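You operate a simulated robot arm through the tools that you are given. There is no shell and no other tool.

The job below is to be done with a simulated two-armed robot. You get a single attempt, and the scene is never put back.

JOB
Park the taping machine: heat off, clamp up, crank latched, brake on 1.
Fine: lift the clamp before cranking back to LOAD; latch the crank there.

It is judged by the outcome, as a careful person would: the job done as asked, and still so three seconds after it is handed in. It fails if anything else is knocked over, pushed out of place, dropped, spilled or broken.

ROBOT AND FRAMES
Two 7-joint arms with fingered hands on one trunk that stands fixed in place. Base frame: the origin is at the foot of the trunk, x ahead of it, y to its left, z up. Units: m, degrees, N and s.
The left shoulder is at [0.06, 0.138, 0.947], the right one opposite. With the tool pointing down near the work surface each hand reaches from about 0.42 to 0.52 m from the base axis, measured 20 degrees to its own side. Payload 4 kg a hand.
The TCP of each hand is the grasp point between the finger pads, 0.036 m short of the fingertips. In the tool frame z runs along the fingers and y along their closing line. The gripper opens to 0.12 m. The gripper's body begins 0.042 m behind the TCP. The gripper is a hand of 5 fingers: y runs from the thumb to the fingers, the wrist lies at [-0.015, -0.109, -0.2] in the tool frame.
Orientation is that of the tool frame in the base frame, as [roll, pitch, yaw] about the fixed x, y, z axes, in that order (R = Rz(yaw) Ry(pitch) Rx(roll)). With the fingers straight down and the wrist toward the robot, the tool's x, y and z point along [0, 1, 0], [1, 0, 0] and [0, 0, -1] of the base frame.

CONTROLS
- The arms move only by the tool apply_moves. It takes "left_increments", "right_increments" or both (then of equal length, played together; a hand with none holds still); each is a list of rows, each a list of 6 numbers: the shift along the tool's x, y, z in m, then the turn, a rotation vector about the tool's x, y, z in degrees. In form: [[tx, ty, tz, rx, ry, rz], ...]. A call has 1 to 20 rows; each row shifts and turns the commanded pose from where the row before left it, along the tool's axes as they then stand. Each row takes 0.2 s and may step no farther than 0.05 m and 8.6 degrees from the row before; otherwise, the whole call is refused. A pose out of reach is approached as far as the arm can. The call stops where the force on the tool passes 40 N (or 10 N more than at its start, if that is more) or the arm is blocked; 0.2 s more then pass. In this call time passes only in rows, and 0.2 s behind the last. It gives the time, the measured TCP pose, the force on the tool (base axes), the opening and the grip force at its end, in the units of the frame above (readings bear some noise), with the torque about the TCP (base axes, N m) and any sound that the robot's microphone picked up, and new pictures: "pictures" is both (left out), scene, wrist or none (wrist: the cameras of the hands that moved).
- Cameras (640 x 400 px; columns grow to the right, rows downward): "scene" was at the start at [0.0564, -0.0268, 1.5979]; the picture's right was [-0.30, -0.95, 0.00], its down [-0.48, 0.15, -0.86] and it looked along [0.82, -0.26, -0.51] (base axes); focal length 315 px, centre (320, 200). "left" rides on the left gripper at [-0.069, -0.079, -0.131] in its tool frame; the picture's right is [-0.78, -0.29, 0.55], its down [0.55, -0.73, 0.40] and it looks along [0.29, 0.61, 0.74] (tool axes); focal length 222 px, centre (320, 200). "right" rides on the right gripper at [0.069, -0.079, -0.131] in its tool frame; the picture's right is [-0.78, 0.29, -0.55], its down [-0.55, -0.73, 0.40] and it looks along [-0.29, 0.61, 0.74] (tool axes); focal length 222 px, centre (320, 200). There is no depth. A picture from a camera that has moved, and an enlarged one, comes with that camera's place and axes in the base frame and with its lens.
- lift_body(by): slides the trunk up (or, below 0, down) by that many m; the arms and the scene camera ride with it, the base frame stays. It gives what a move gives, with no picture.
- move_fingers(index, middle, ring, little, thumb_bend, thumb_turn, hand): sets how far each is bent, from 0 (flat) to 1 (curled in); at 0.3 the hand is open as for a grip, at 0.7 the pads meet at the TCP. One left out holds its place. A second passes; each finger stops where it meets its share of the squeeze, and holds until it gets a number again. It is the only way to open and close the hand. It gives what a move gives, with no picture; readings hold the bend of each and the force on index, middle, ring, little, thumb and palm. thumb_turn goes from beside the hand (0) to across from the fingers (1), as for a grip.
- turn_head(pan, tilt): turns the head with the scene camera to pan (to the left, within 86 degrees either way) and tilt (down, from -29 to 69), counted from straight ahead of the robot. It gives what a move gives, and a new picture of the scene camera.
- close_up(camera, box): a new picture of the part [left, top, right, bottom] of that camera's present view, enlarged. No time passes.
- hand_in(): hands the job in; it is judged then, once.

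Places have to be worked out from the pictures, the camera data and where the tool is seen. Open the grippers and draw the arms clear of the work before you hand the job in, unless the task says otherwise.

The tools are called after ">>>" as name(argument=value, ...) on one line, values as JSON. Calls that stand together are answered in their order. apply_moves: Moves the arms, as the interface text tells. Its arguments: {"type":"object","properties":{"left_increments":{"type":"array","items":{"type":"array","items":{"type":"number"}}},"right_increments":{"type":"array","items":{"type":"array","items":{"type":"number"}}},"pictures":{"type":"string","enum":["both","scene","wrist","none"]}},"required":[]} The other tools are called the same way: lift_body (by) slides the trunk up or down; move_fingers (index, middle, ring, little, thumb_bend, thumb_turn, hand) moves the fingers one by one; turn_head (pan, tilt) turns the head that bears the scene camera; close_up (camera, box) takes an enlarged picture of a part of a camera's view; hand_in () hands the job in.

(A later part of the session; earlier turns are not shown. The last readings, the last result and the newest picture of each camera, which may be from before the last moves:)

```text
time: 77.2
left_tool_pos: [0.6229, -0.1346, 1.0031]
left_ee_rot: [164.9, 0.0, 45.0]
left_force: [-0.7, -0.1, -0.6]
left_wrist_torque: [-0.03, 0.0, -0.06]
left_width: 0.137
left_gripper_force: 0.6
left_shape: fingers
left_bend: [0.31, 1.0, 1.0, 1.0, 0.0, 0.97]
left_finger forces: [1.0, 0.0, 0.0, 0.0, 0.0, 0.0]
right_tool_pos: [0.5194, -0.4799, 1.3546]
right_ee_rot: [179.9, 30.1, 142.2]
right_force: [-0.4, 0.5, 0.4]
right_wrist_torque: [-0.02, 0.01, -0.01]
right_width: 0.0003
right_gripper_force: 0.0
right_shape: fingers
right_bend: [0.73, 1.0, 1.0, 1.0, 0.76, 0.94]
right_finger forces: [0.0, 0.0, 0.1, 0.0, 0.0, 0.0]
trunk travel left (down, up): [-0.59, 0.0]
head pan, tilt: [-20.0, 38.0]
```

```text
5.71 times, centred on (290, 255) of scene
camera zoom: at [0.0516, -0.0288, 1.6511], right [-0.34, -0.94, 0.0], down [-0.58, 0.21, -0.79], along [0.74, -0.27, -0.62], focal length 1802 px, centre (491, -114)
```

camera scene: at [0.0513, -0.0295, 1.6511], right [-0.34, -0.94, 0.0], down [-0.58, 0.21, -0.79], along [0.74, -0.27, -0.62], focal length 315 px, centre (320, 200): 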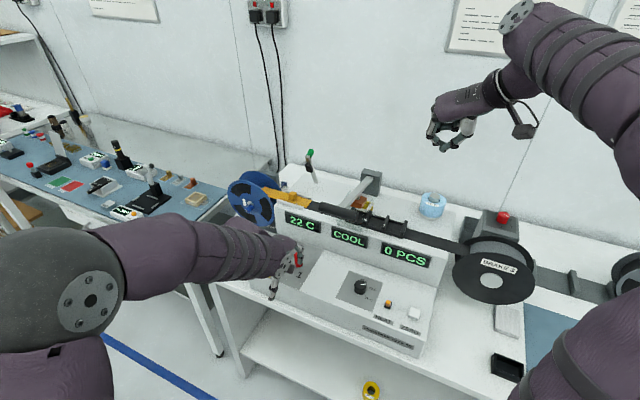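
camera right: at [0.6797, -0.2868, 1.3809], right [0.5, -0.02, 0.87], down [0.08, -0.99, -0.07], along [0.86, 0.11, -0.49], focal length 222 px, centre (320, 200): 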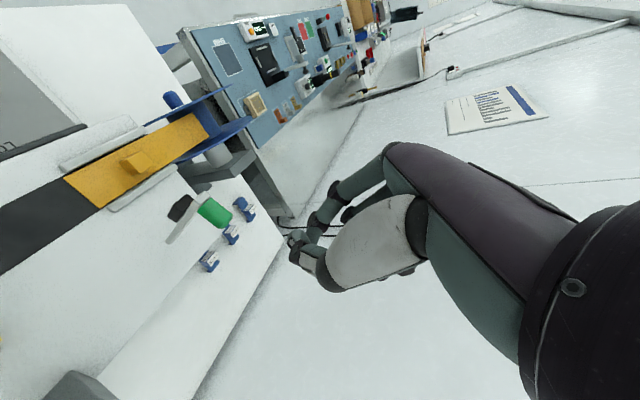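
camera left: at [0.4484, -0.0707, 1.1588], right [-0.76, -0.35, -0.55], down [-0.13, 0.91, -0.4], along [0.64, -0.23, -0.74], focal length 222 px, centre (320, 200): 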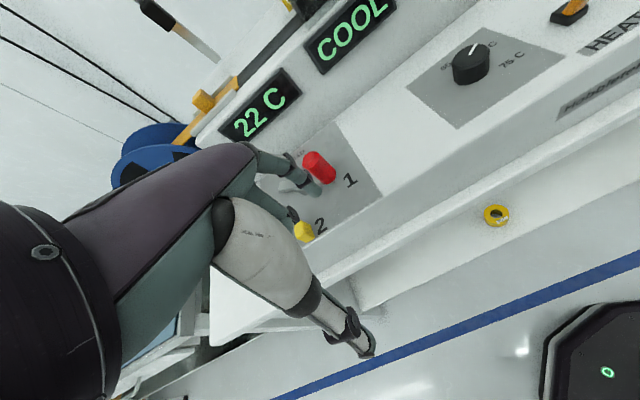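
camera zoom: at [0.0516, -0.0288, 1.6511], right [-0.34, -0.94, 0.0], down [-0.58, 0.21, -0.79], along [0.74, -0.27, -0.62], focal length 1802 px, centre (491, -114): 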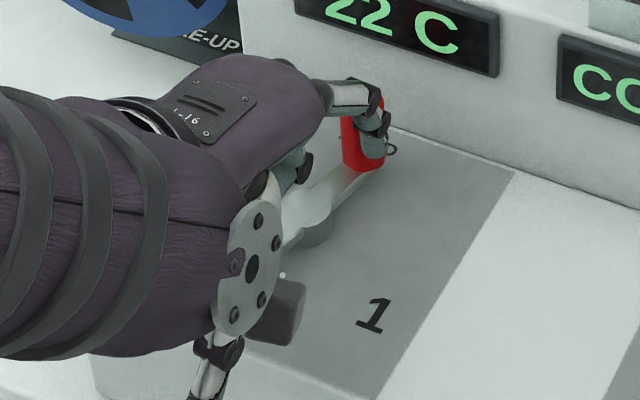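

The crank looks nearly on LOAD (≈316°). I push a few more millimetres to feel for the stop.

>>> apply_moves(left_increments=[[0.0048, 0.0015, 0.0004, 0, 0, 0]], pictures="none")

>>> close_up(camera="left", box=[230, 100, 390, 250])

>>> close_up(camera="scene", box=[250, 220, 330, 290])

```text
time: 77.6
left_tool_pos: [0.6252, -0.134, 1.0019]
left_ee_rot: [165.0, 0.0, 45.0]
left_force: [-1.0, -0.6, 0.9]
left_wrist_torque: [-0.03, 0.03, -0.04]
left_width: 0.1373
left_gripper_force: 0.5
left_shape: fingers
left_bend: [0.3, 1.0, 1.0, 1.0, 0.0, 0.97]
left_finger forces: [0.6, 0.2, 0.0, 0.0, 0.0, 0.1]
right_tool_pos: [0.519, -0.4793, 1.3545]
right_ee_rot: [179.9, 30.1, 142.3]
right_force: [-0.3, 0.6, -1.3]
right_wrist_torque: [-0.01, 0.01, 0.0]
right_width: 0.0
right_gripper_force: 0.0
right_shape: fingers
right_bend: [0.73, 1.0, 1.0, 1.0, 0.76, 0.94]
right_finger forces: [0.1, 0.1, 0.0, 0.0, 0.0, 0.1]
trunk travel left (down, up): [-0.59, 0.0]
head pan, tilt: [-20.0, 38.0]
```

```text
2.67 times, centred on (310, 175) of left
camera zoom: at [0.4976, -0.1049, 1.1071], right [-0.65, -0.46, -0.6], down [-0.04, 0.82, -0.57], along [0.76, -0.35, -0.55], focal length 592 px, centre (347, 267)
```

zoom: 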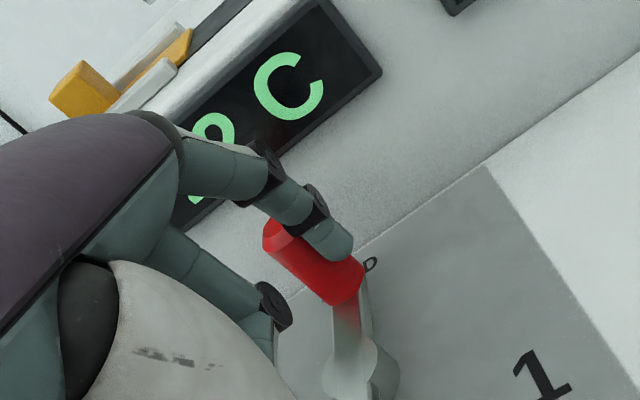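

```text
5.71 times, centred on (290, 255) of scene
camera zoom: at [0.0519, -0.0287, 1.6511], right [-0.34, -0.94, 0.0], down [-0.58, 0.21, -0.79], along [0.74, -0.27, -0.62], focal length 1802 px, centre (491, -114)
```

zoom: 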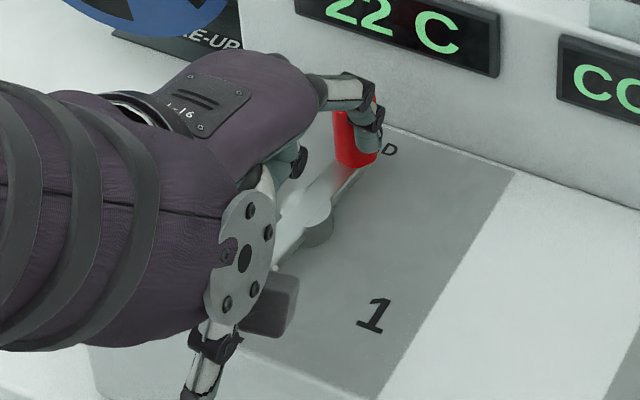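

Low force still, so there's no hard stop felt. I back the finger off and lift clear to see the crank's exact angle.

>>> apply_moves(left_increments=[[-0.01, -0.02, -0.005, 0, 0, 0], [0, -0.02, -0.03, 0, 0, 0], [0, -0.03, -0.035, 0, 0, 0], [0.02, -0.04, -0.02, 0, 0, 0]], pictures="none")

>>> close_up(camera="left", box=[230, 100, 450, 280])

>>> close_up(camera="scene", box=[240, 220, 330, 300])

```text
time: 78.6
left_tool_pos: [0.5392, -0.0338, 1.0589]
left_ee_rot: [165.0, 0.0, 44.9]
left_force: [-0.5, 0.6, -0.6]
left_wrist_torque: [-0.02, -0.01, -0.01]
left_width: 0.1375
left_gripper_force: 0.1
left_shape: fingers
left_bend: [0.3, 1.0, 1.0, 1.0, 0.0, 0.97]
left_finger forces: [0.0, 0.1, 0.0, 0.0, 0.0, 0.0]
right_tool_pos: [0.5187, -0.4775, 1.3554]
right_ee_rot: [179.9, 30.2, 142.3]
right_force: [-0.5, 1.2, -0.8]
right_wrist_torque: [-0.03, -0.03, -0.01]
right_width: 0.0
right_gripper_force: 0.0
right_shape: fingers
right_bend: [0.73, 1.0, 1.0, 1.0, 0.76, 0.94]
right_finger forces: [0.1, 0.0, 0.0, 0.0, 0.0, 0.0]
trunk travel left (down, up): [-0.59, 0.0]
head pan, tilt: [-20.0, 38.0]
```

```text
2.22 times, centred on (340, 190) of left
camera zoom: at [0.4119, -0.0035, 1.1646], right [-0.65, -0.46, -0.6], down [-0.04, 0.82, -0.58], along [0.76, -0.35, -0.55], focal length 494 px, centre (276, 222)
```

zoom: 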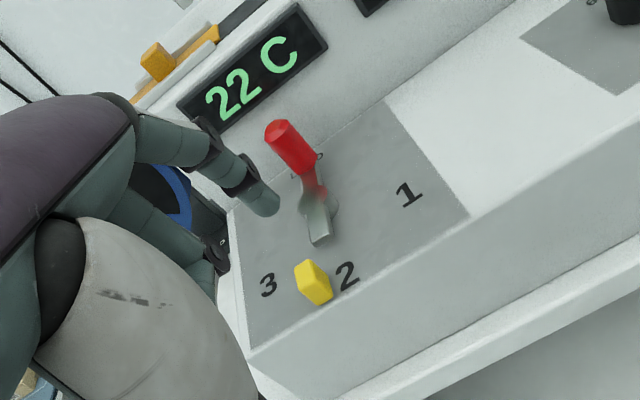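

```text
5.00 times, centred on (285, 260) of scene
camera zoom: at [0.0516, -0.0266, 1.6512], right [-0.34, -0.94, 0.0], down [-0.58, 0.21, -0.79], along [0.74, -0.27, -0.62], focal length 1577 px, centre (495, -100)
```

zoom: 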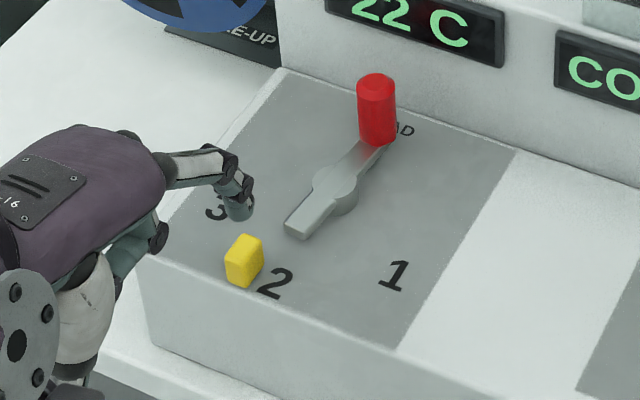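

With better triangulation the pivot is ≈(0.657,-0.1525) and the crank stands at about 306°, roughly 10° short of LOAD. I come down again on the knob's right-front side and push the remaining bit.

>>> apply_moves(left_increments=[[-0.0079, 0.0423, 0.011, 0, 0, 0], [-0.0079, 0.0423, 0.011, 0, 0, 0], [-0.0079, 0.0423, 0.011, 0, 0, 0], [0, -0.0078, 0.029, 0, 0, 0], [0, -0.0078, 0.029, 0, 0, 0]], pictures="none")

>>> close_up(camera="left", box=[250, 120, 370, 230])

>>> close_up(camera="scene", box=[260, 220, 330, 280])

```text
time: 79.8
left_tool_pos: [0.6151, -0.1467, 1.0026]
left_ee_rot: [165.0, 0.0, 45.1]
left_force: [0.2, -0.2, -0.5]
left_wrist_torque: [0.0, -0.01, -0.01]
left_width: 0.138
left_gripper_force: 0.0
left_shape: fingers
left_bend: [0.3, 1.0, 1.0, 1.0, 0.0, 0.97]
left_finger forces: [0.0, 0.1, 0.1, 0.0, 0.0, 0.1]
right_tool_pos: [0.5197, -0.4808, 1.3545]
right_ee_rot: [179.8, 30.1, 142.1]
right_force: [0.6, 0.3, -0.6]
right_wrist_torque: [0.0, 0.02, 0.04]
right_width: 0.0
right_gripper_force: 0.1
right_shape: fingers
right_bend: [0.73, 1.0, 1.0, 1.0, 0.76, 0.94]
right_finger forces: [0.0, 0.1, 0.0, 0.0, 0.0, 0.0]
trunk travel left (down, up): [-0.59, 0.0]
head pan, tilt: [-20.0, 38.0]
```

```text
3.64 times, centred on (310, 175) of left
camera zoom: at [0.4878, -0.1176, 1.1074], right [-0.65, -0.46, -0.6], down [-0.04, 0.82, -0.57], along [0.76, -0.35, -0.55], focal length 808 px, centre (356, 291)
```

zoom: 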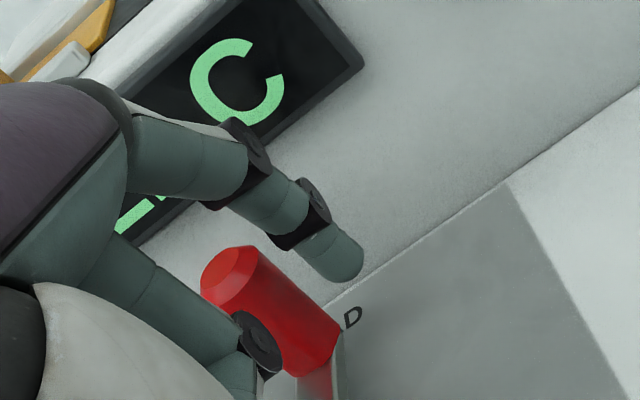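

```text
6.67 times, centred on (295, 250) of scene
camera zoom: at [0.0524, -0.0295, 1.6511], right [-0.34, -0.94, 0.0], down [-0.58, 0.21, -0.79], along [0.74, -0.27, -0.62], focal length 2102 px, centre (487, -133)
```

zoom: 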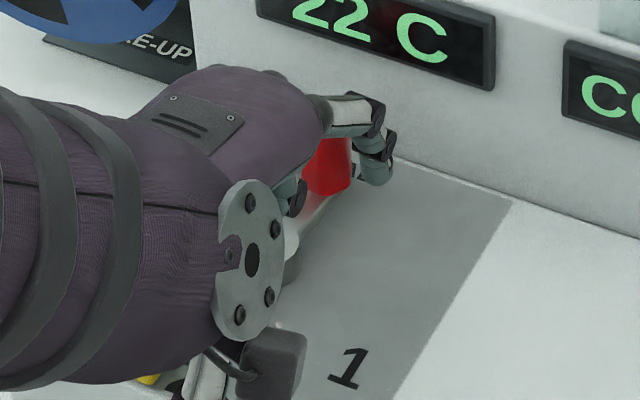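

The finger now stands on the knob's right side. I push it leftward in small steps, which turns the crank the remaining degrees.

>>> apply_moves(left_increments=[[0.0036, -0.0016, -0.0004, 0, 0, 0], [0.0036, -0.0016, -0.0004, 0, 0, 0], [0.0036, -0.0016, -0.0004, 0, 0, 0]], pictures="none")

>>> close_up(camera="left", box=[250, 120, 370, 230])

>>> close_up(camera="scene", box=[260, 220, 330, 280])

```text
time: 80.6
left_tool_pos: [0.6198, -0.1343, 1.0009]
left_ee_rot: [165.0, 0.0, 45.0]
left_force: [-0.4, -0.2, 1.0]
left_wrist_torque: [0.04, 0.02, -0.01]
left_width: 0.1379
left_gripper_force: 0.1
left_shape: fingers
left_bend: [0.3, 1.0, 1.0, 1.0, 0.0, 0.97]
left_finger forces: [0.1, 0.0, 0.1, 0.0, 0.0, 0.0]
right_tool_pos: [0.5189, -0.4795, 1.3546]
right_ee_rot: [179.8, 30.1, 142.2]
right_force: [0.3, 0.2, -0.4]
right_wrist_torque: [-0.01, 0.0, 0.0]
right_width: 0.0002
right_gripper_force: 0.1
right_shape: fingers
right_bend: [0.73, 1.0, 1.0, 1.0, 0.76, 0.94]
right_finger forces: [0.0, 0.0, 0.1, 0.0, 0.1, 0.1]
trunk travel left (down, up): [-0.59, 0.0]
head pan, tilt: [-20.0, 38.0]
```

```text
3.64 times, centred on (310, 175) of left
camera zoom: at [0.4923, -0.1051, 1.1057], right [-0.65, -0.46, -0.6], down [-0.04, 0.82, -0.57], along [0.76, -0.35, -0.55], focal length 808 px, centre (356, 291)
```

zoom: 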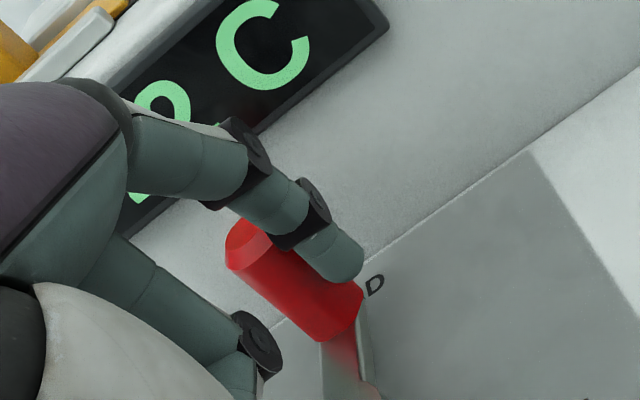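

```text
6.67 times, centred on (295, 250) of scene
camera zoom: at [0.0519, -0.0288, 1.6511], right [-0.34, -0.94, 0.0], down [-0.58, 0.21, -0.79], along [0.74, -0.27, -0.62], focal length 2102 px, centre (487, -133)
```

zoom: 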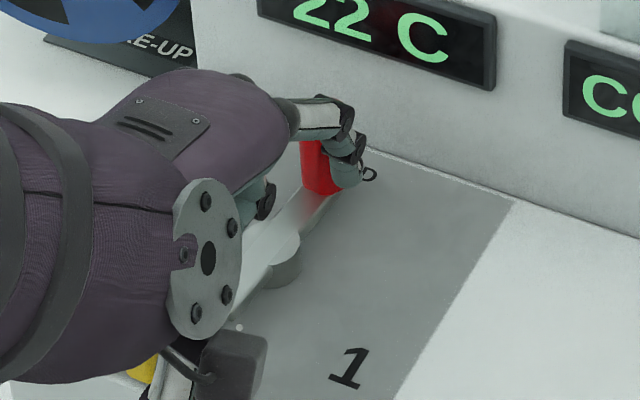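

Contact just made; I continue a further centimetre.

>>> apply_moves(left_increments=[[0.004, -0.0012, -0.0003, 0, 0, 0], [0.004, -0.0012, -0.0003, 0, 0, 0], [0.004, -0.0012, -0.0003, 0, 0, 0]], pictures="none")

>>> close_up(camera="left", box=[250, 120, 370, 230])

>>> close_up(camera="scene", box=[260, 220, 330, 280])

```text
time: 81.4
left_tool_pos: [0.6265, -0.1213, 1.0018]
left_ee_rot: [165.0, 0.0, 44.9]
left_force: [-0.7, -0.5, -0.1]
left_wrist_torque: [-0.02, -0.02, -0.01]
left_width: 0.1376
left_gripper_force: 0.1
left_shape: fingers
left_bend: [0.3, 1.0, 1.0, 1.0, 0.0, 0.97]
left_finger forces: [0.0, 0.1, 0.0, 0.0, 0.1, 0.0]
right_tool_pos: [0.5187, -0.479, 1.3548]
right_ee_rot: [179.9, 30.1, 142.2]
right_force: [-0.1, 0.1, -0.4]
right_wrist_torque: [-0.03, 0.05, 0.01]
right_width: 0.0
right_gripper_force: 0.1
right_shape: fingers
right_bend: [0.73, 1.0, 1.0, 1.0, 0.76, 0.94]
right_finger forces: [0.0, 0.0, 0.0, 0.0, 0.1, 0.0]
trunk travel left (down, up): [-0.59, 0.0]
head pan, tilt: [-20.0, 38.0]
```

```text
3.64 times, centred on (310, 175) of left
camera zoom: at [0.4988, -0.0928, 1.1064], right [-0.65, -0.46, -0.6], down [-0.04, 0.82, -0.57], along [0.76, -0.35, -0.55], focal length 808 px, centre (356, 291)
```

zoom: 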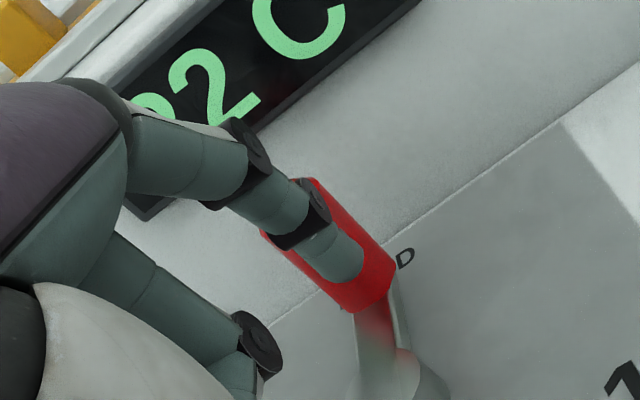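

```text
6.67 times, centred on (295, 250) of scene
camera zoom: at [0.0517, -0.0286, 1.6511], right [-0.34, -0.94, 0.0], down [-0.58, 0.21, -0.79], along [0.74, -0.27, -0.62], focal length 2102 px, centre (487, -133)
```

zoom: 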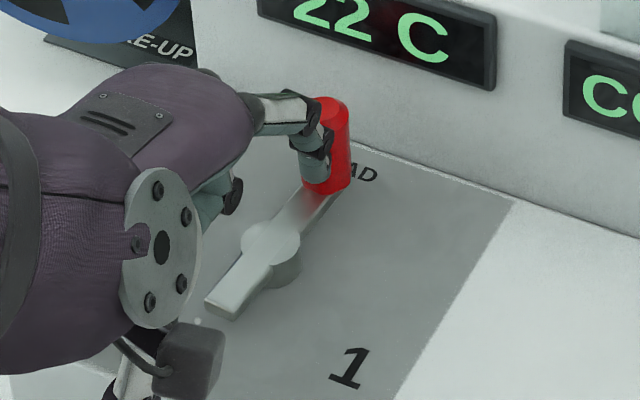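

The finger slipped around the front again (pushed too much leftward). The crank is at about 308°. I go back to the right side and push along the true tangent this time.

>>> apply_moves(left_increments=[[0, 0.0116, -0.0435, 0, 0, 0], [-0.0276, 0.0111, 0.003, 0, 0, 0], [0, -0.0116, 0.0435, 0, 0, 0]], pictures="none")

>>> close_up(camera="scene", box=[260, 220, 330, 280])

>>> apply_moves(left_increments=[[0.004, 0.0002, 0, 0, 0, 0], [0.004, 0.0002, 0, 0, 0, 0], [0.004, 0.0002, 0, 0, 0, 0]], pictures="none")

>>> close_up(camera="scene", box=[260, 220, 330, 280])

>>> close_up(camera="left", box=[250, 120, 370, 230])

```text
time: 82.2
left_tool_pos: [0.614, -0.1474, 1.0017]
left_ee_rot: [165.0, 0.0, 45.1]
left_force: [0.4, 0.4, 0.8]
left_wrist_torque: [-0.02, 0.02, 0.0]
left_width: 0.1379
left_gripper_force: 0.1
left_shape: fingers
left_bend: [0.3, 1.0, 1.0, 1.0, 0.0, 0.97]
left_finger forces: [0.1, 0.0, 0.0, 0.1, 0.0, 0.0]
right_tool_pos: [0.5201, -0.479, 1.3541]
right_ee_rot: [180.0, 30.1, 142.3]
right_force: [0.8, -0.4, -0.4]
right_wrist_torque: [0.0, 0.04, 0.0]
right_width: 0.0001
right_gripper_force: 0.0
right_shape: fingers
right_bend: [0.73, 1.0, 1.0, 1.0, 0.76, 0.94]
right_finger forces: [0.1, 0.1, 0.0, 0.1, 0.1, 0.0]
trunk travel left (down, up): [-0.59, 0.0]
head pan, tilt: [-20.0, 38.0]
```

```text
6.67 times, centred on (295, 250) of scene
camera zoom: at [0.0532, -0.0278, 1.6511], right [-0.34, -0.94, 0.0], down [-0.58, 0.21, -0.79], along [0.74, -0.27, -0.62], focal length 2102 px, centre (487, -133)
```

zoom: 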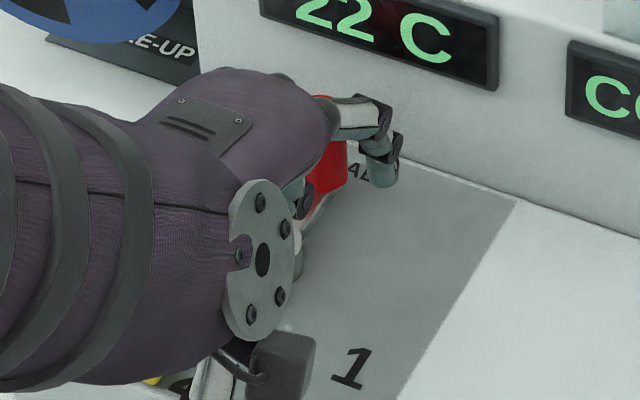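

```text
time: 83.0
left_tool_pos: [0.623, -0.1399, 1.0006]
left_ee_rot: [165.0, 0.0, 45.0]
left_force: [0.8, 0.7, -0.5]
left_wrist_torque: [0.01, 0.04, -0.01]
left_width: 0.1379
left_gripper_force: 0.1
left_shape: fingers
left_bend: [0.3, 1.0, 1.0, 1.0, 0.0, 0.97]
left_finger forces: [0.1, 0.1, 0.0, 0.0, 0.1, 0.1]
right_tool_pos: [0.5188, -0.4801, 1.355]
right_ee_rot: [179.9, 30.1, 142.2]
right_force: [-0.3, 0.2, 0.2]
right_wrist_torque: [0.02, 0.0, 0.03]
right_width: 0.0
right_gripper_force: 0.1
right_shape: fingers
right_bend: [0.73, 1.0, 1.0, 1.0, 0.76, 0.94]
right_finger forces: [0.1, 0.0, 0.1, 0.0, 0.1, 0.0]
trunk travel left (down, up): [-0.59, 0.0]
head pan, tilt: [-20.0, 38.0]
```

```text
6.67 times, centred on (295, 250) of scene
camera zoom: at [0.052, -0.0287, 1.6511], right [-0.34, -0.94, 0.0], down [-0.58, 0.21, -0.79], along [0.74, -0.27, -0.62], focal length 2102 px, centre (487, -133)
```

zoom: 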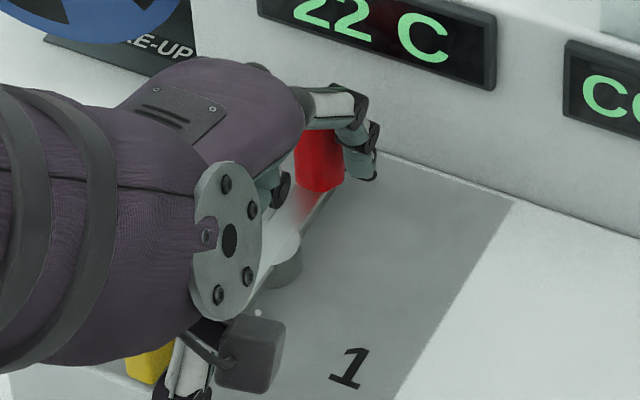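

```text
3.64 times, centred on (310, 175) of left
camera zoom: at [0.4964, -0.1124, 1.1055], right [-0.65, -0.46, -0.6], down [-0.04, 0.82, -0.57], along [0.76, -0.35, -0.55], focal length 808 px, centre (356, 291)
```

zoom: 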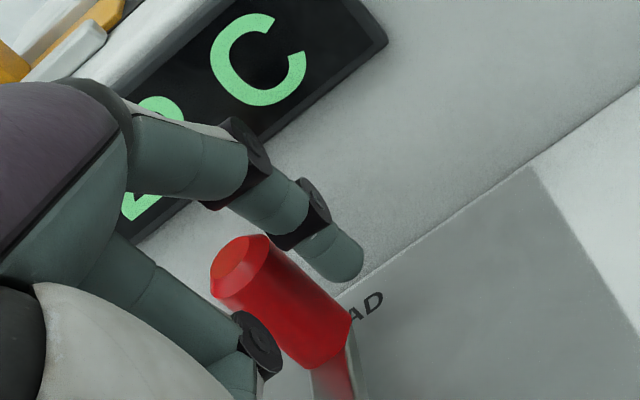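

No contact yet. I continue in the same direction in small steps until the force shows contact.

>>> apply_moves(left_increments=[[0.004, 0.0006, 0.0002, 0, 0, 0], [0.004, 0.0006, 0.0002, 0, 0, 0]], pictures="none")

>>> close_up(camera="scene", box=[260, 220, 330, 280])

>>> close_up(camera="left", box=[250, 120, 370, 230])

```text
time: 83.6
left_tool_pos: [0.6297, -0.1361, 1.0014]
left_ee_rot: [165.0, -0.1, 45.0]
left_force: [-0.9, 0.7, -0.1]
left_wrist_torque: [0.0, -0.01, 0.0]
left_width: 0.1375
left_gripper_force: 0.1
left_shape: fingers
left_bend: [0.3, 1.0, 1.0, 1.0, 0.0, 0.97]
left_finger forces: [0.0, 0.1, 0.0, 0.0, 0.0, 0.1]
right_tool_pos: [0.5187, -0.4799, 1.3539]
right_ee_rot: [179.8, 30.0, 142.2]
right_force: [-0.8, -0.3, -0.7]
right_wrist_torque: [-0.04, 0.0, -0.02]
right_width: 0.0001
right_gripper_force: 0.1
right_shape: fingers
right_bend: [0.73, 1.0, 1.0, 1.0, 0.76, 0.94]
right_finger forces: [0.1, 0.0, 0.0, 0.0, 0.0, 0.1]
trunk travel left (down, up): [-0.59, 0.0]
head pan, tilt: [-20.0, 38.0]
```

```text
6.67 times, centred on (295, 250) of scene
camera zoom: at [0.0516, -0.0289, 1.6511], right [-0.34, -0.94, 0.0], down [-0.58, 0.21, -0.79], along [0.74, -0.27, -0.62], focal length 2102 px, centre (487, -133)
```

zoom: 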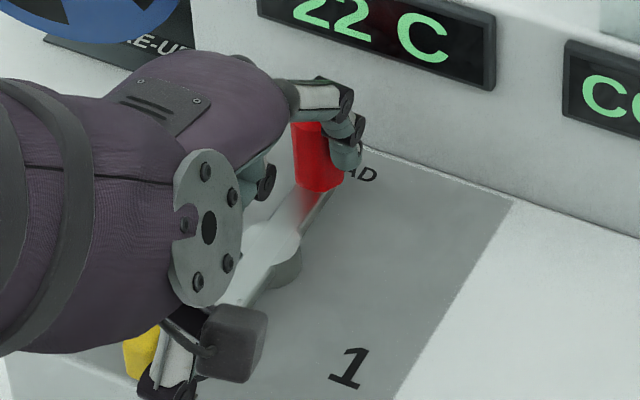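

```text
3.64 times, centred on (310, 175) of left
camera zoom: at [0.502, -0.1079, 1.1061], right [-0.65, -0.46, -0.6], down [-0.04, 0.82, -0.57], along [0.76, -0.35, -0.55], focal length 808 px, centre (356, 291)
```

zoom: 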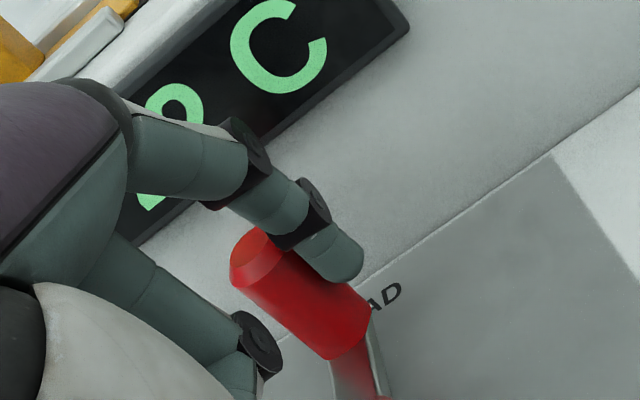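

The knob has shifted slightly. I back the finger away to the right and up, then check the crank angle unobstructed.

>>> apply_moves(left_increments=[[-0.015, 0.0, 0, 0, 0, 0], [0, 0.0116, -0.0435, 0, 0, 0], [0, -0.045, -0.012, 0, 0, 0], [0.03, -0.035, -0.009, 0, 0, 0], [0.03, -0.035, -0.009, 0, 0, 0]], pictures="none")

>>> close_up(camera="scene", box=[245, 220, 335, 290])

>>> close_up(camera="left", box=[270, 80, 450, 260])

```text
time: 84.8
left_tool_pos: [0.5773, -0.0215, 1.0483]
left_ee_rot: [165.0, 0.0, 45.0]
left_force: [-0.3, 0.6, 0.1]
left_wrist_torque: [0.01, -0.03, 0.02]
left_width: 0.1371
left_gripper_force: 0.1
left_shape: fingers
left_bend: [0.3, 1.0, 1.0, 1.0, 0.0, 0.97]
left_finger forces: [0.0, 0.0, 0.0, 0.0, 0.1, 0.1]
right_tool_pos: [0.5178, -0.4791, 1.3565]
right_ee_rot: [179.9, 30.3, 142.3]
right_force: [1.0, -0.3, -0.4]
right_wrist_torque: [-0.03, 0.01, -0.01]
right_width: 0.0
right_gripper_force: 0.0
right_shape: fingers
right_bend: [0.73, 1.0, 1.0, 1.0, 0.76, 0.94]
right_finger forces: [0.0, 0.0, 0.0, 0.0, 0.0, 0.1]
trunk travel left (down, up): [-0.59, 0.0]
head pan, tilt: [-20.0, 38.0]
```

```text
5.71 times, centred on (290, 255) of scene
camera zoom: at [0.0511, -0.0273, 1.6512], right [-0.34, -0.94, 0.0], down [-0.58, 0.21, -0.79], along [0.74, -0.27, -0.62], focal length 1802 px, centre (491, -114)
```

zoom: 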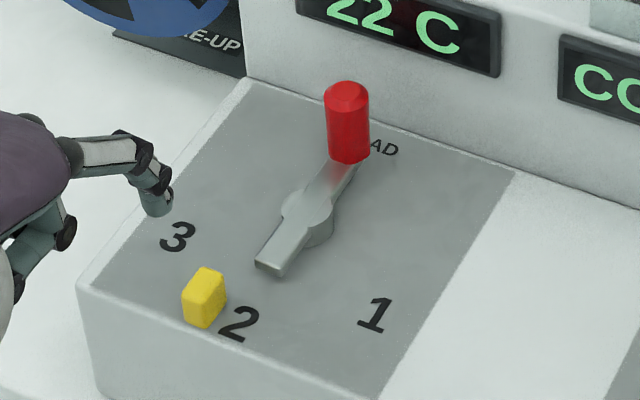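

```text
2.22 times, centred on (360, 170) of left
camera zoom: at [0.4498, 0.0082, 1.1522], right [-0.65, -0.46, -0.6], down [-0.04, 0.82, -0.57], along [0.76, -0.35, -0.55], focal length 494 px, centre (231, 267)
```

zoom: 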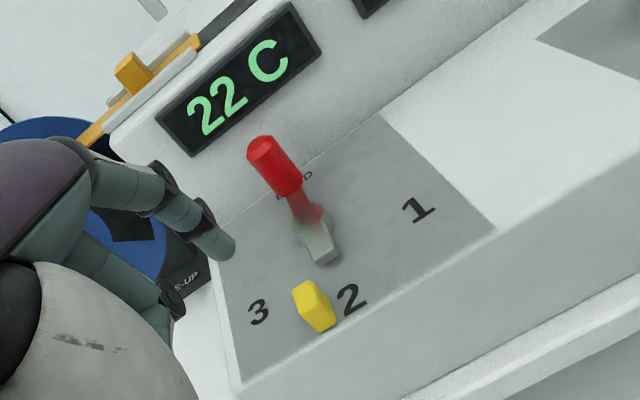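

The crank arm is now parallel to the panel sides – it stands on LOAD, its tail pointing at the front beside the yellow tab. The tab should be the latch, blocking the tail's way. I bring the left index down in front of the tab to try pushing it toward the pivot.

>>> apply_moves(left_increments=[[-0.011, -0.0237, -0.0063, 0, 0, 0], [0, -0.0093, 0.0347, 0, 0, 0], [0, -0.0085, 0.032, 0, 0, 0]], pictures="none")

>>> close_up(camera="scene", box=[235, 235, 325, 305])

>>> close_up(camera="left", box=[260, 110, 400, 240])

```text
time: 85.6
left_tool_pos: [0.5527, -0.01, 0.9756]
left_ee_rot: [164.9, 0.0, 45.0]
left_force: [-0.5, 0.6, 0.0]
left_wrist_torque: [-0.03, -0.01, -0.04]
left_width: 0.1376
left_gripper_force: 0.0
left_shape: fingers
left_bend: [0.3, 1.0, 1.0, 1.0, 0.0, 0.97]
left_finger forces: [0.0, 0.0, 0.0, 0.0, 0.0, 0.0]
right_tool_pos: [0.5202, -0.4796, 1.3543]
right_ee_rot: [180.0, 30.1, 142.2]
right_force: [-0.4, -0.1, -0.2]
right_wrist_torque: [0.0, -0.01, 0.0]
right_width: 0.0001
right_gripper_force: 0.0
right_shape: fingers
right_bend: [0.73, 1.0, 1.0, 1.0, 0.76, 0.94]
right_finger forces: [0.1, 0.0, 0.0, 0.0, 0.0, 0.0]
trunk travel left (down, up): [-0.59, 0.0]
head pan, tilt: [-20.0, 38.0]
```

```text
5.71 times, centred on (280, 270) of scene
camera zoom: at [0.0515, -0.0283, 1.6512], right [-0.34, -0.94, 0.0], down [-0.58, 0.21, -0.79], along [0.74, -0.27, -0.62], focal length 1802 px, centre (549, -200)
```

zoom: 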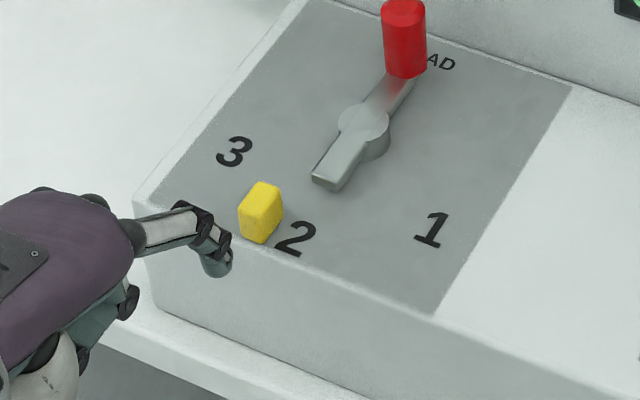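

```text
3.08 times, centred on (330, 175) of left
camera zoom: at [0.4256, 0.0194, 1.0815], right [-0.65, -0.46, -0.6], down [-0.04, 0.82, -0.57], along [0.76, -0.35, -0.55], focal length 684 px, centre (289, 277)
```

zoom: 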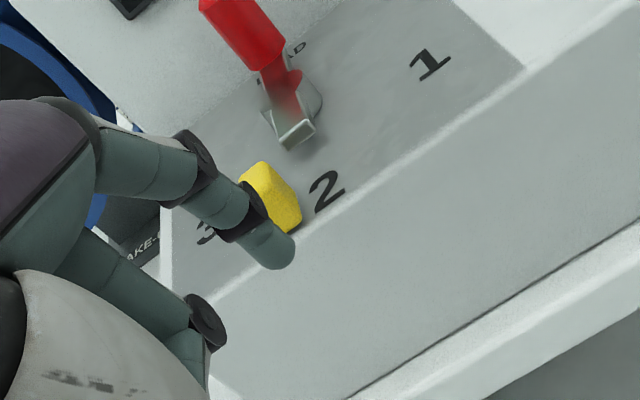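

The finger is in front of the box, slightly left of the tab. I shift it 6 mm right, raise 4 mm, and move it toward the tab.

>>> apply_moves(left_increments=[[-0.006, 0.001, -0.0039, 0, 0, 0], [0, 0.0077, 0.0021, 0, 0, 0], [0, 0.0077, 0.0021, 0, 0, 0]], pictures="none")

>>> close_up(camera="scene", box=[235, 235, 325, 305])

>>> close_up(camera="left", box=[270, 120, 380, 220])

```text
time: 86.4
left_tool_pos: [0.56, -0.0276, 0.9805]
left_ee_rot: [165.0, 0.1, 45.0]
left_force: [0.0, -0.1, -0.2]
left_wrist_torque: [0.03, 0.0, 0.0]
left_width: 0.1377
left_gripper_force: 0.1
left_shape: fingers
left_bend: [0.3, 1.0, 1.0, 1.0, 0.0, 0.97]
left_finger forces: [0.0, 0.0, 0.0, 0.1, 0.0, 0.0]
right_tool_pos: [0.5188, -0.4806, 1.3542]
right_ee_rot: [179.8, 30.2, 142.2]
right_force: [0.4, -0.5, 0.5]
right_wrist_torque: [-0.02, 0.02, -0.02]
right_width: 0.0
right_gripper_force: 0.0
right_shape: fingers
right_bend: [0.73, 1.0, 1.0, 1.0, 0.76, 0.94]
right_finger forces: [0.0, 0.1, 0.0, 0.0, 0.1, 0.1]
trunk travel left (down, up): [-0.59, 0.0]
head pan, tilt: [-20.0, 38.0]
```

```text
5.71 times, centred on (280, 270) of scene
camera zoom: at [0.0516, -0.0289, 1.6511], right [-0.34, -0.94, 0.0], down [-0.58, 0.21, -0.79], along [0.74, -0.27, -0.62], focal length 1802 px, centre (549, -200)
```

zoom: 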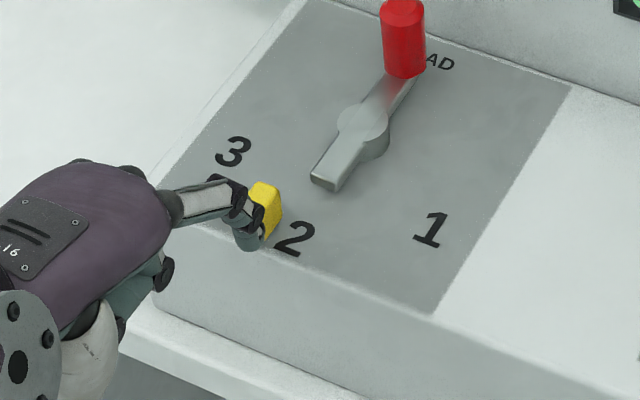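

```text
4.00 times, centred on (325, 170) of left
camera zoom: at [0.4327, 0.0018, 1.085], right [-0.65, -0.46, -0.6], down [-0.04, 0.82, -0.57], along [0.76, -0.35, -0.55], focal length 888 px, centre (300, 320)
```

zoom: 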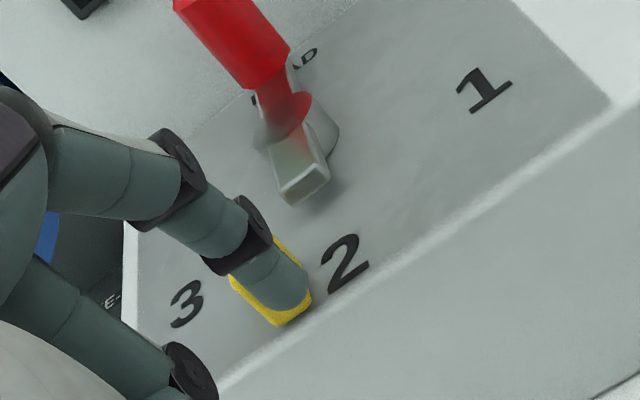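

The finger lines up with the tab. I push toward the machine gently.

>>> apply_moves(left_increments=[[0, 0.0058, 0.0016, 0, 0, 0], [0, 0.0058, 0.0016, 0, 0, 0], [0, 0.0058, 0.0016, 0, 0, 0]], pictures="none")

>>> close_up(camera="scene", box=[235, 235, 325, 305])

>>> close_up(camera="left", box=[270, 120, 380, 220])

```text
time: 87.2
left_tool_pos: [0.572, -0.0393, 0.9798]
left_ee_rot: [165.0, -0.1, 45.0]
left_force: [-1.9, 0.5, 0.5]
left_wrist_torque: [0.0, -0.01, 0.0]
left_width: 0.1358
left_gripper_force: 0.6
left_shape: fingers
left_bend: [0.31, 1.0, 1.0, 1.0, 0.0, 0.97]
left_finger forces: [1.4, 0.1, 0.0, 0.0, 0.0, 0.1]
right_tool_pos: [0.5181, -0.4805, 1.3555]
right_ee_rot: [179.9, 30.1, 142.2]
right_force: [0.0, 0.4, -0.3]
right_wrist_torque: [0.0, 0.03, 0.0]
right_width: 0.0
right_gripper_force: 0.1
right_shape: fingers
right_bend: [0.73, 1.0, 1.0, 1.0, 0.76, 0.94]
right_finger forces: [0.0, 0.0, 0.1, 0.1, 0.1, 0.0]
trunk travel left (down, up): [-0.59, 0.0]
head pan, tilt: [-20.0, 38.0]
```

```text
5.71 times, centred on (280, 270) of scene
camera zoom: at [0.0516, -0.0288, 1.6511], right [-0.34, -0.94, 0.0], down [-0.58, 0.21, -0.79], along [0.74, -0.27, -0.62], focal length 1802 px, centre (549, -200)
```

zoom: 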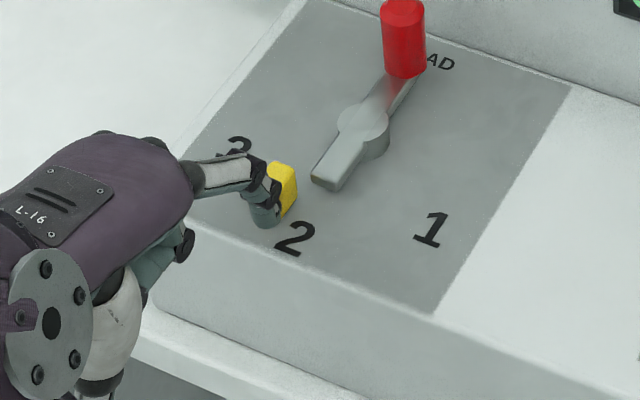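

```text
4.00 times, centred on (325, 170) of left
camera zoom: at [0.4453, -0.0098, 1.0848], right [-0.65, -0.46, -0.6], down [-0.04, 0.82, -0.57], along [0.76, -0.35, -0.55], focal length 888 px, centre (300, 320)
```

zoom: 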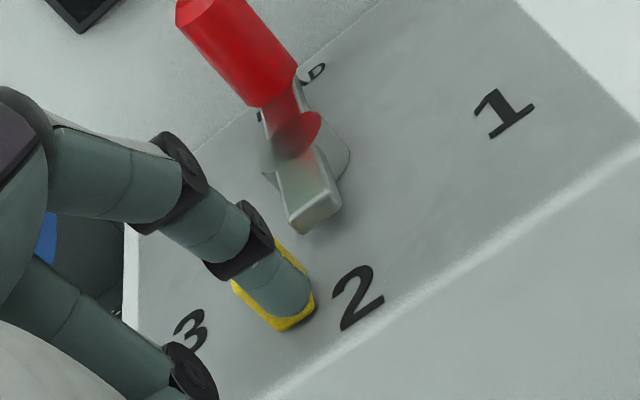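

The yellow tab slides inward with little force – it is the latch bolt. I keep pushing until it stops.

>>> apply_moves(left_increments=[[0, 0.0058, 0.0016, 0, 0, 0], [0, 0.0058, 0.0016, 0, 0, 0]], pictures="none")

>>> close_up(camera="scene", box=[235, 235, 325, 305])

>>> close_up(camera="left", box=[270, 120, 380, 220])

```text
time: 87.8
left_tool_pos: [0.5803, -0.0467, 0.9799]
left_ee_rot: [165.0, 0.0, 45.0]
left_force: [-0.9, 1.0, -0.1]
left_wrist_torque: [0.02, 0.0, 0.03]
left_width: 0.1355
left_gripper_force: 0.8
left_shape: fingers
left_bend: [0.31, 1.0, 1.0, 1.0, 0.0, 0.97]
left_finger forces: [1.6, 0.1, 0.0, 0.0, 0.1, 0.1]
right_tool_pos: [0.5195, -0.4793, 1.3547]
right_ee_rot: [179.9, 30.1, 142.2]
right_force: [0.4, 0.1, -0.4]
right_wrist_torque: [-0.02, 0.01, 0.04]
right_width: 0.0003
right_gripper_force: 0.1
right_shape: fingers
right_bend: [0.73, 1.0, 1.0, 1.0, 0.76, 0.94]
right_finger forces: [0.0, 0.0, 0.0, 0.0, 0.0, 0.0]
trunk travel left (down, up): [-0.59, 0.0]
head pan, tilt: [-20.0, 38.0]
```

```text
5.71 times, centred on (280, 270) of scene
camera zoom: at [0.0515, -0.0286, 1.6511], right [-0.34, -0.94, 0.0], down [-0.58, 0.21, -0.79], along [0.74, -0.27, -0.62], focal length 1802 px, centre (549, -200)
```

zoom: 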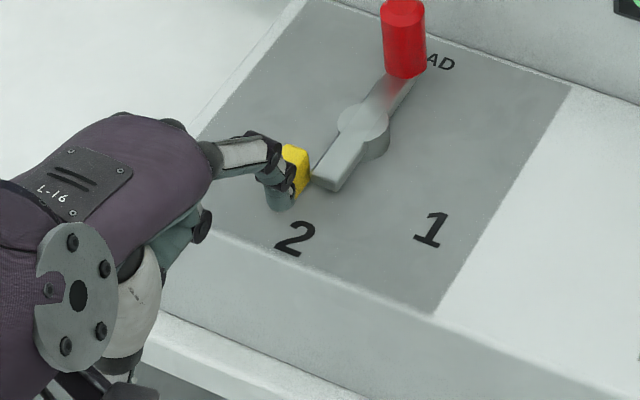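

```text
4.00 times, centred on (325, 170) of left
camera zoom: at [0.4534, -0.0192, 1.0844], right [-0.65, -0.46, -0.6], down [-0.04, 0.82, -0.57], along [0.76, -0.35, -0.55], focal length 888 px, centre (300, 320)
```

zoom: 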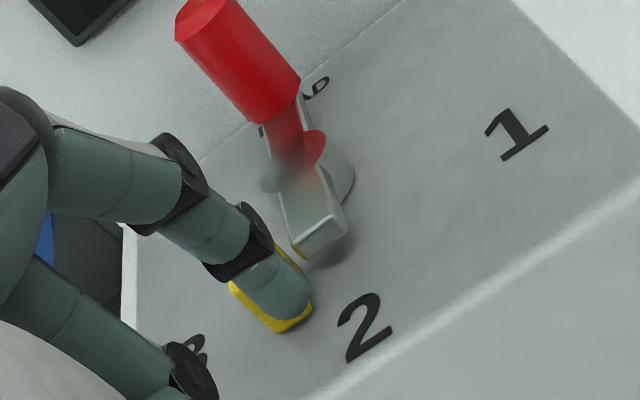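

The bolt is now beside the crank's tail. I push further until I feel its end stop.

>>> apply_moves(left_increments=[[0, 0.0058, 0.0016, 0, 0, 0], [0, 0.0058, 0.0016, 0, 0, 0]], pictures="none")

>>> close_up(camera="scene", box=[235, 235, 325, 305])

>>> close_up(camera="left", box=[270, 120, 380, 220])

```text
time: 88.4
left_tool_pos: [0.5877, -0.0567, 0.9789]
left_ee_rot: [165.0, -0.1, 45.0]
left_force: [-4.5, 5.9, 1.8]
left_wrist_torque: [-0.06, -0.07, 0.0]
left_width: 0.1301
left_gripper_force: 3.7
left_shape: fingers
left_bend: [0.34, 1.0, 1.0, 1.0, 0.0, 0.97]
left_finger forces: [7.6, 0.1, 0.1, 0.0, 0.0, 0.1]
right_tool_pos: [0.5181, -0.4795, 1.3548]
right_ee_rot: [179.9, 30.2, 142.2]
right_force: [-0.4, -0.6, 0.1]
right_wrist_torque: [-0.02, 0.03, -0.02]
right_width: 0.0001
right_gripper_force: 0.1
right_shape: fingers
right_bend: [0.73, 1.0, 1.0, 1.0, 0.76, 0.94]
right_finger forces: [0.0, 0.0, 0.0, 0.0, 0.1, 0.1]
trunk travel left (down, up): [-0.59, 0.0]
head pan, tilt: [-20.0, 38.0]
```

```text
5.71 times, centred on (280, 270) of scene
camera zoom: at [0.0507, -0.028, 1.6512], right [-0.34, -0.94, 0.0], down [-0.58, 0.21, -0.79], along [0.74, -0.27, -0.62], focal length 1802 px, centre (549, -200)
```

zoom: 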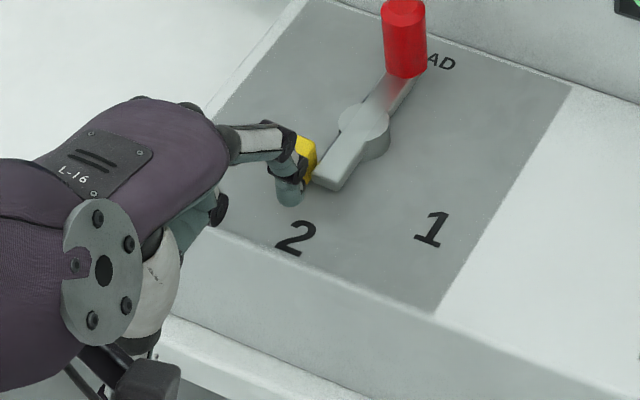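

```text
4.00 times, centred on (325, 170) of left
camera zoom: at [0.4605, -0.0277, 1.0838], right [-0.65, -0.46, -0.6], down [-0.04, 0.82, -0.57], along [0.76, -0.35, -0.55], focal length 888 px, centre (300, 320)
```

zoom: 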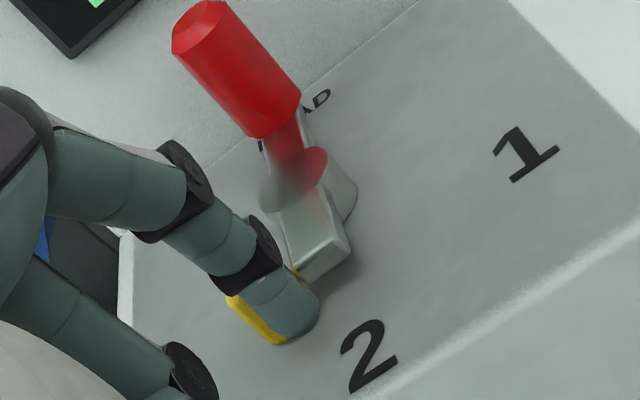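

Force rises to about 8 N: the bolt has reached its stop beside the tail. One more small push to seat it, then I back off and check.

>>> apply_moves(left_increments=[[0, 0.004, 0.001, 0, 0, 0], [0, -0.02, -0.005, 0, 0, 0], [0, -0.03, -0.03, 0, 0, 0], [0, -0.03, -0.04, 0, 0, 0], [0.02, -0.03, -0.02, 0, 0, 0]], pictures="none")

>>> close_up(camera="scene", box=[245, 220, 325, 290])

>>> close_up(camera="left", box=[270, 80, 450, 260])

```text
time: 89.6
left_tool_pos: [0.5161, 0.0463, 1.0439]
left_ee_rot: [164.8, 0.0, 45.0]
left_force: [-1.4, 0.0, 0.3]
left_wrist_torque: [-0.01, 0.02, -0.02]
left_width: 0.1374
left_gripper_force: 0.0
left_shape: fingers
left_bend: [0.3, 1.0, 1.0, 1.0, 0.0, 0.97]
left_finger forces: [0.0, 0.0, 0.0, 0.0, 0.0, 0.0]
right_tool_pos: [0.5184, -0.4786, 1.355]
right_ee_rot: [179.9, 30.3, 142.2]
right_force: [0.4, 0.5, -0.1]
right_wrist_torque: [-0.03, 0.0, 0.01]
right_width: 0.0002
right_gripper_force: 0.0
right_shape: fingers
right_bend: [0.73, 1.0, 1.0, 1.0, 0.76, 0.94]
right_finger forces: [0.0, 0.1, 0.0, 0.1, 0.0, 0.1]
trunk travel left (down, up): [-0.59, 0.0]
head pan, tilt: [-20.0, 38.0]
```

```text
5.71 times, centred on (285, 255) of scene
camera zoom: at [0.0513, -0.027, 1.6512], right [-0.34, -0.94, 0.0], down [-0.58, 0.21, -0.79], along [0.74, -0.27, -0.62], focal length 1802 px, centre (520, -114)
```

zoom: 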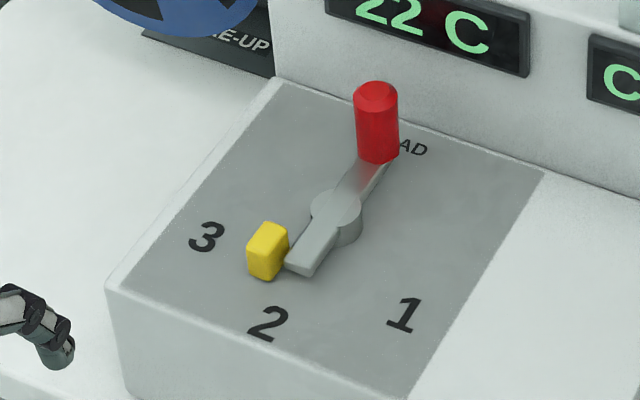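

```text
2.22 times, centred on (360, 170) of left
camera zoom: at [0.3892, 0.076, 1.1478], right [-0.65, -0.46, -0.6], down [-0.04, 0.82, -0.57], along [0.76, -0.35, -0.55], focal length 494 px, centre (231, 267)
```

zoom: 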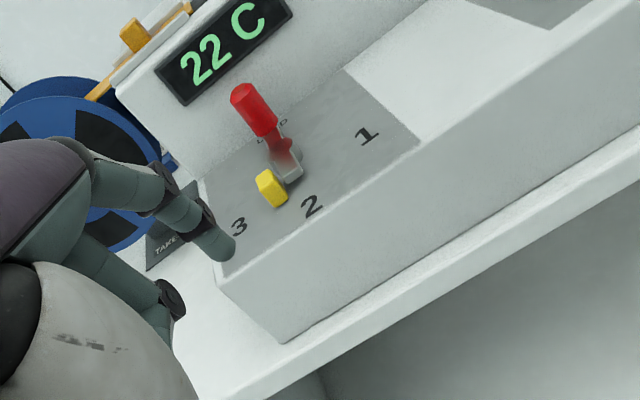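

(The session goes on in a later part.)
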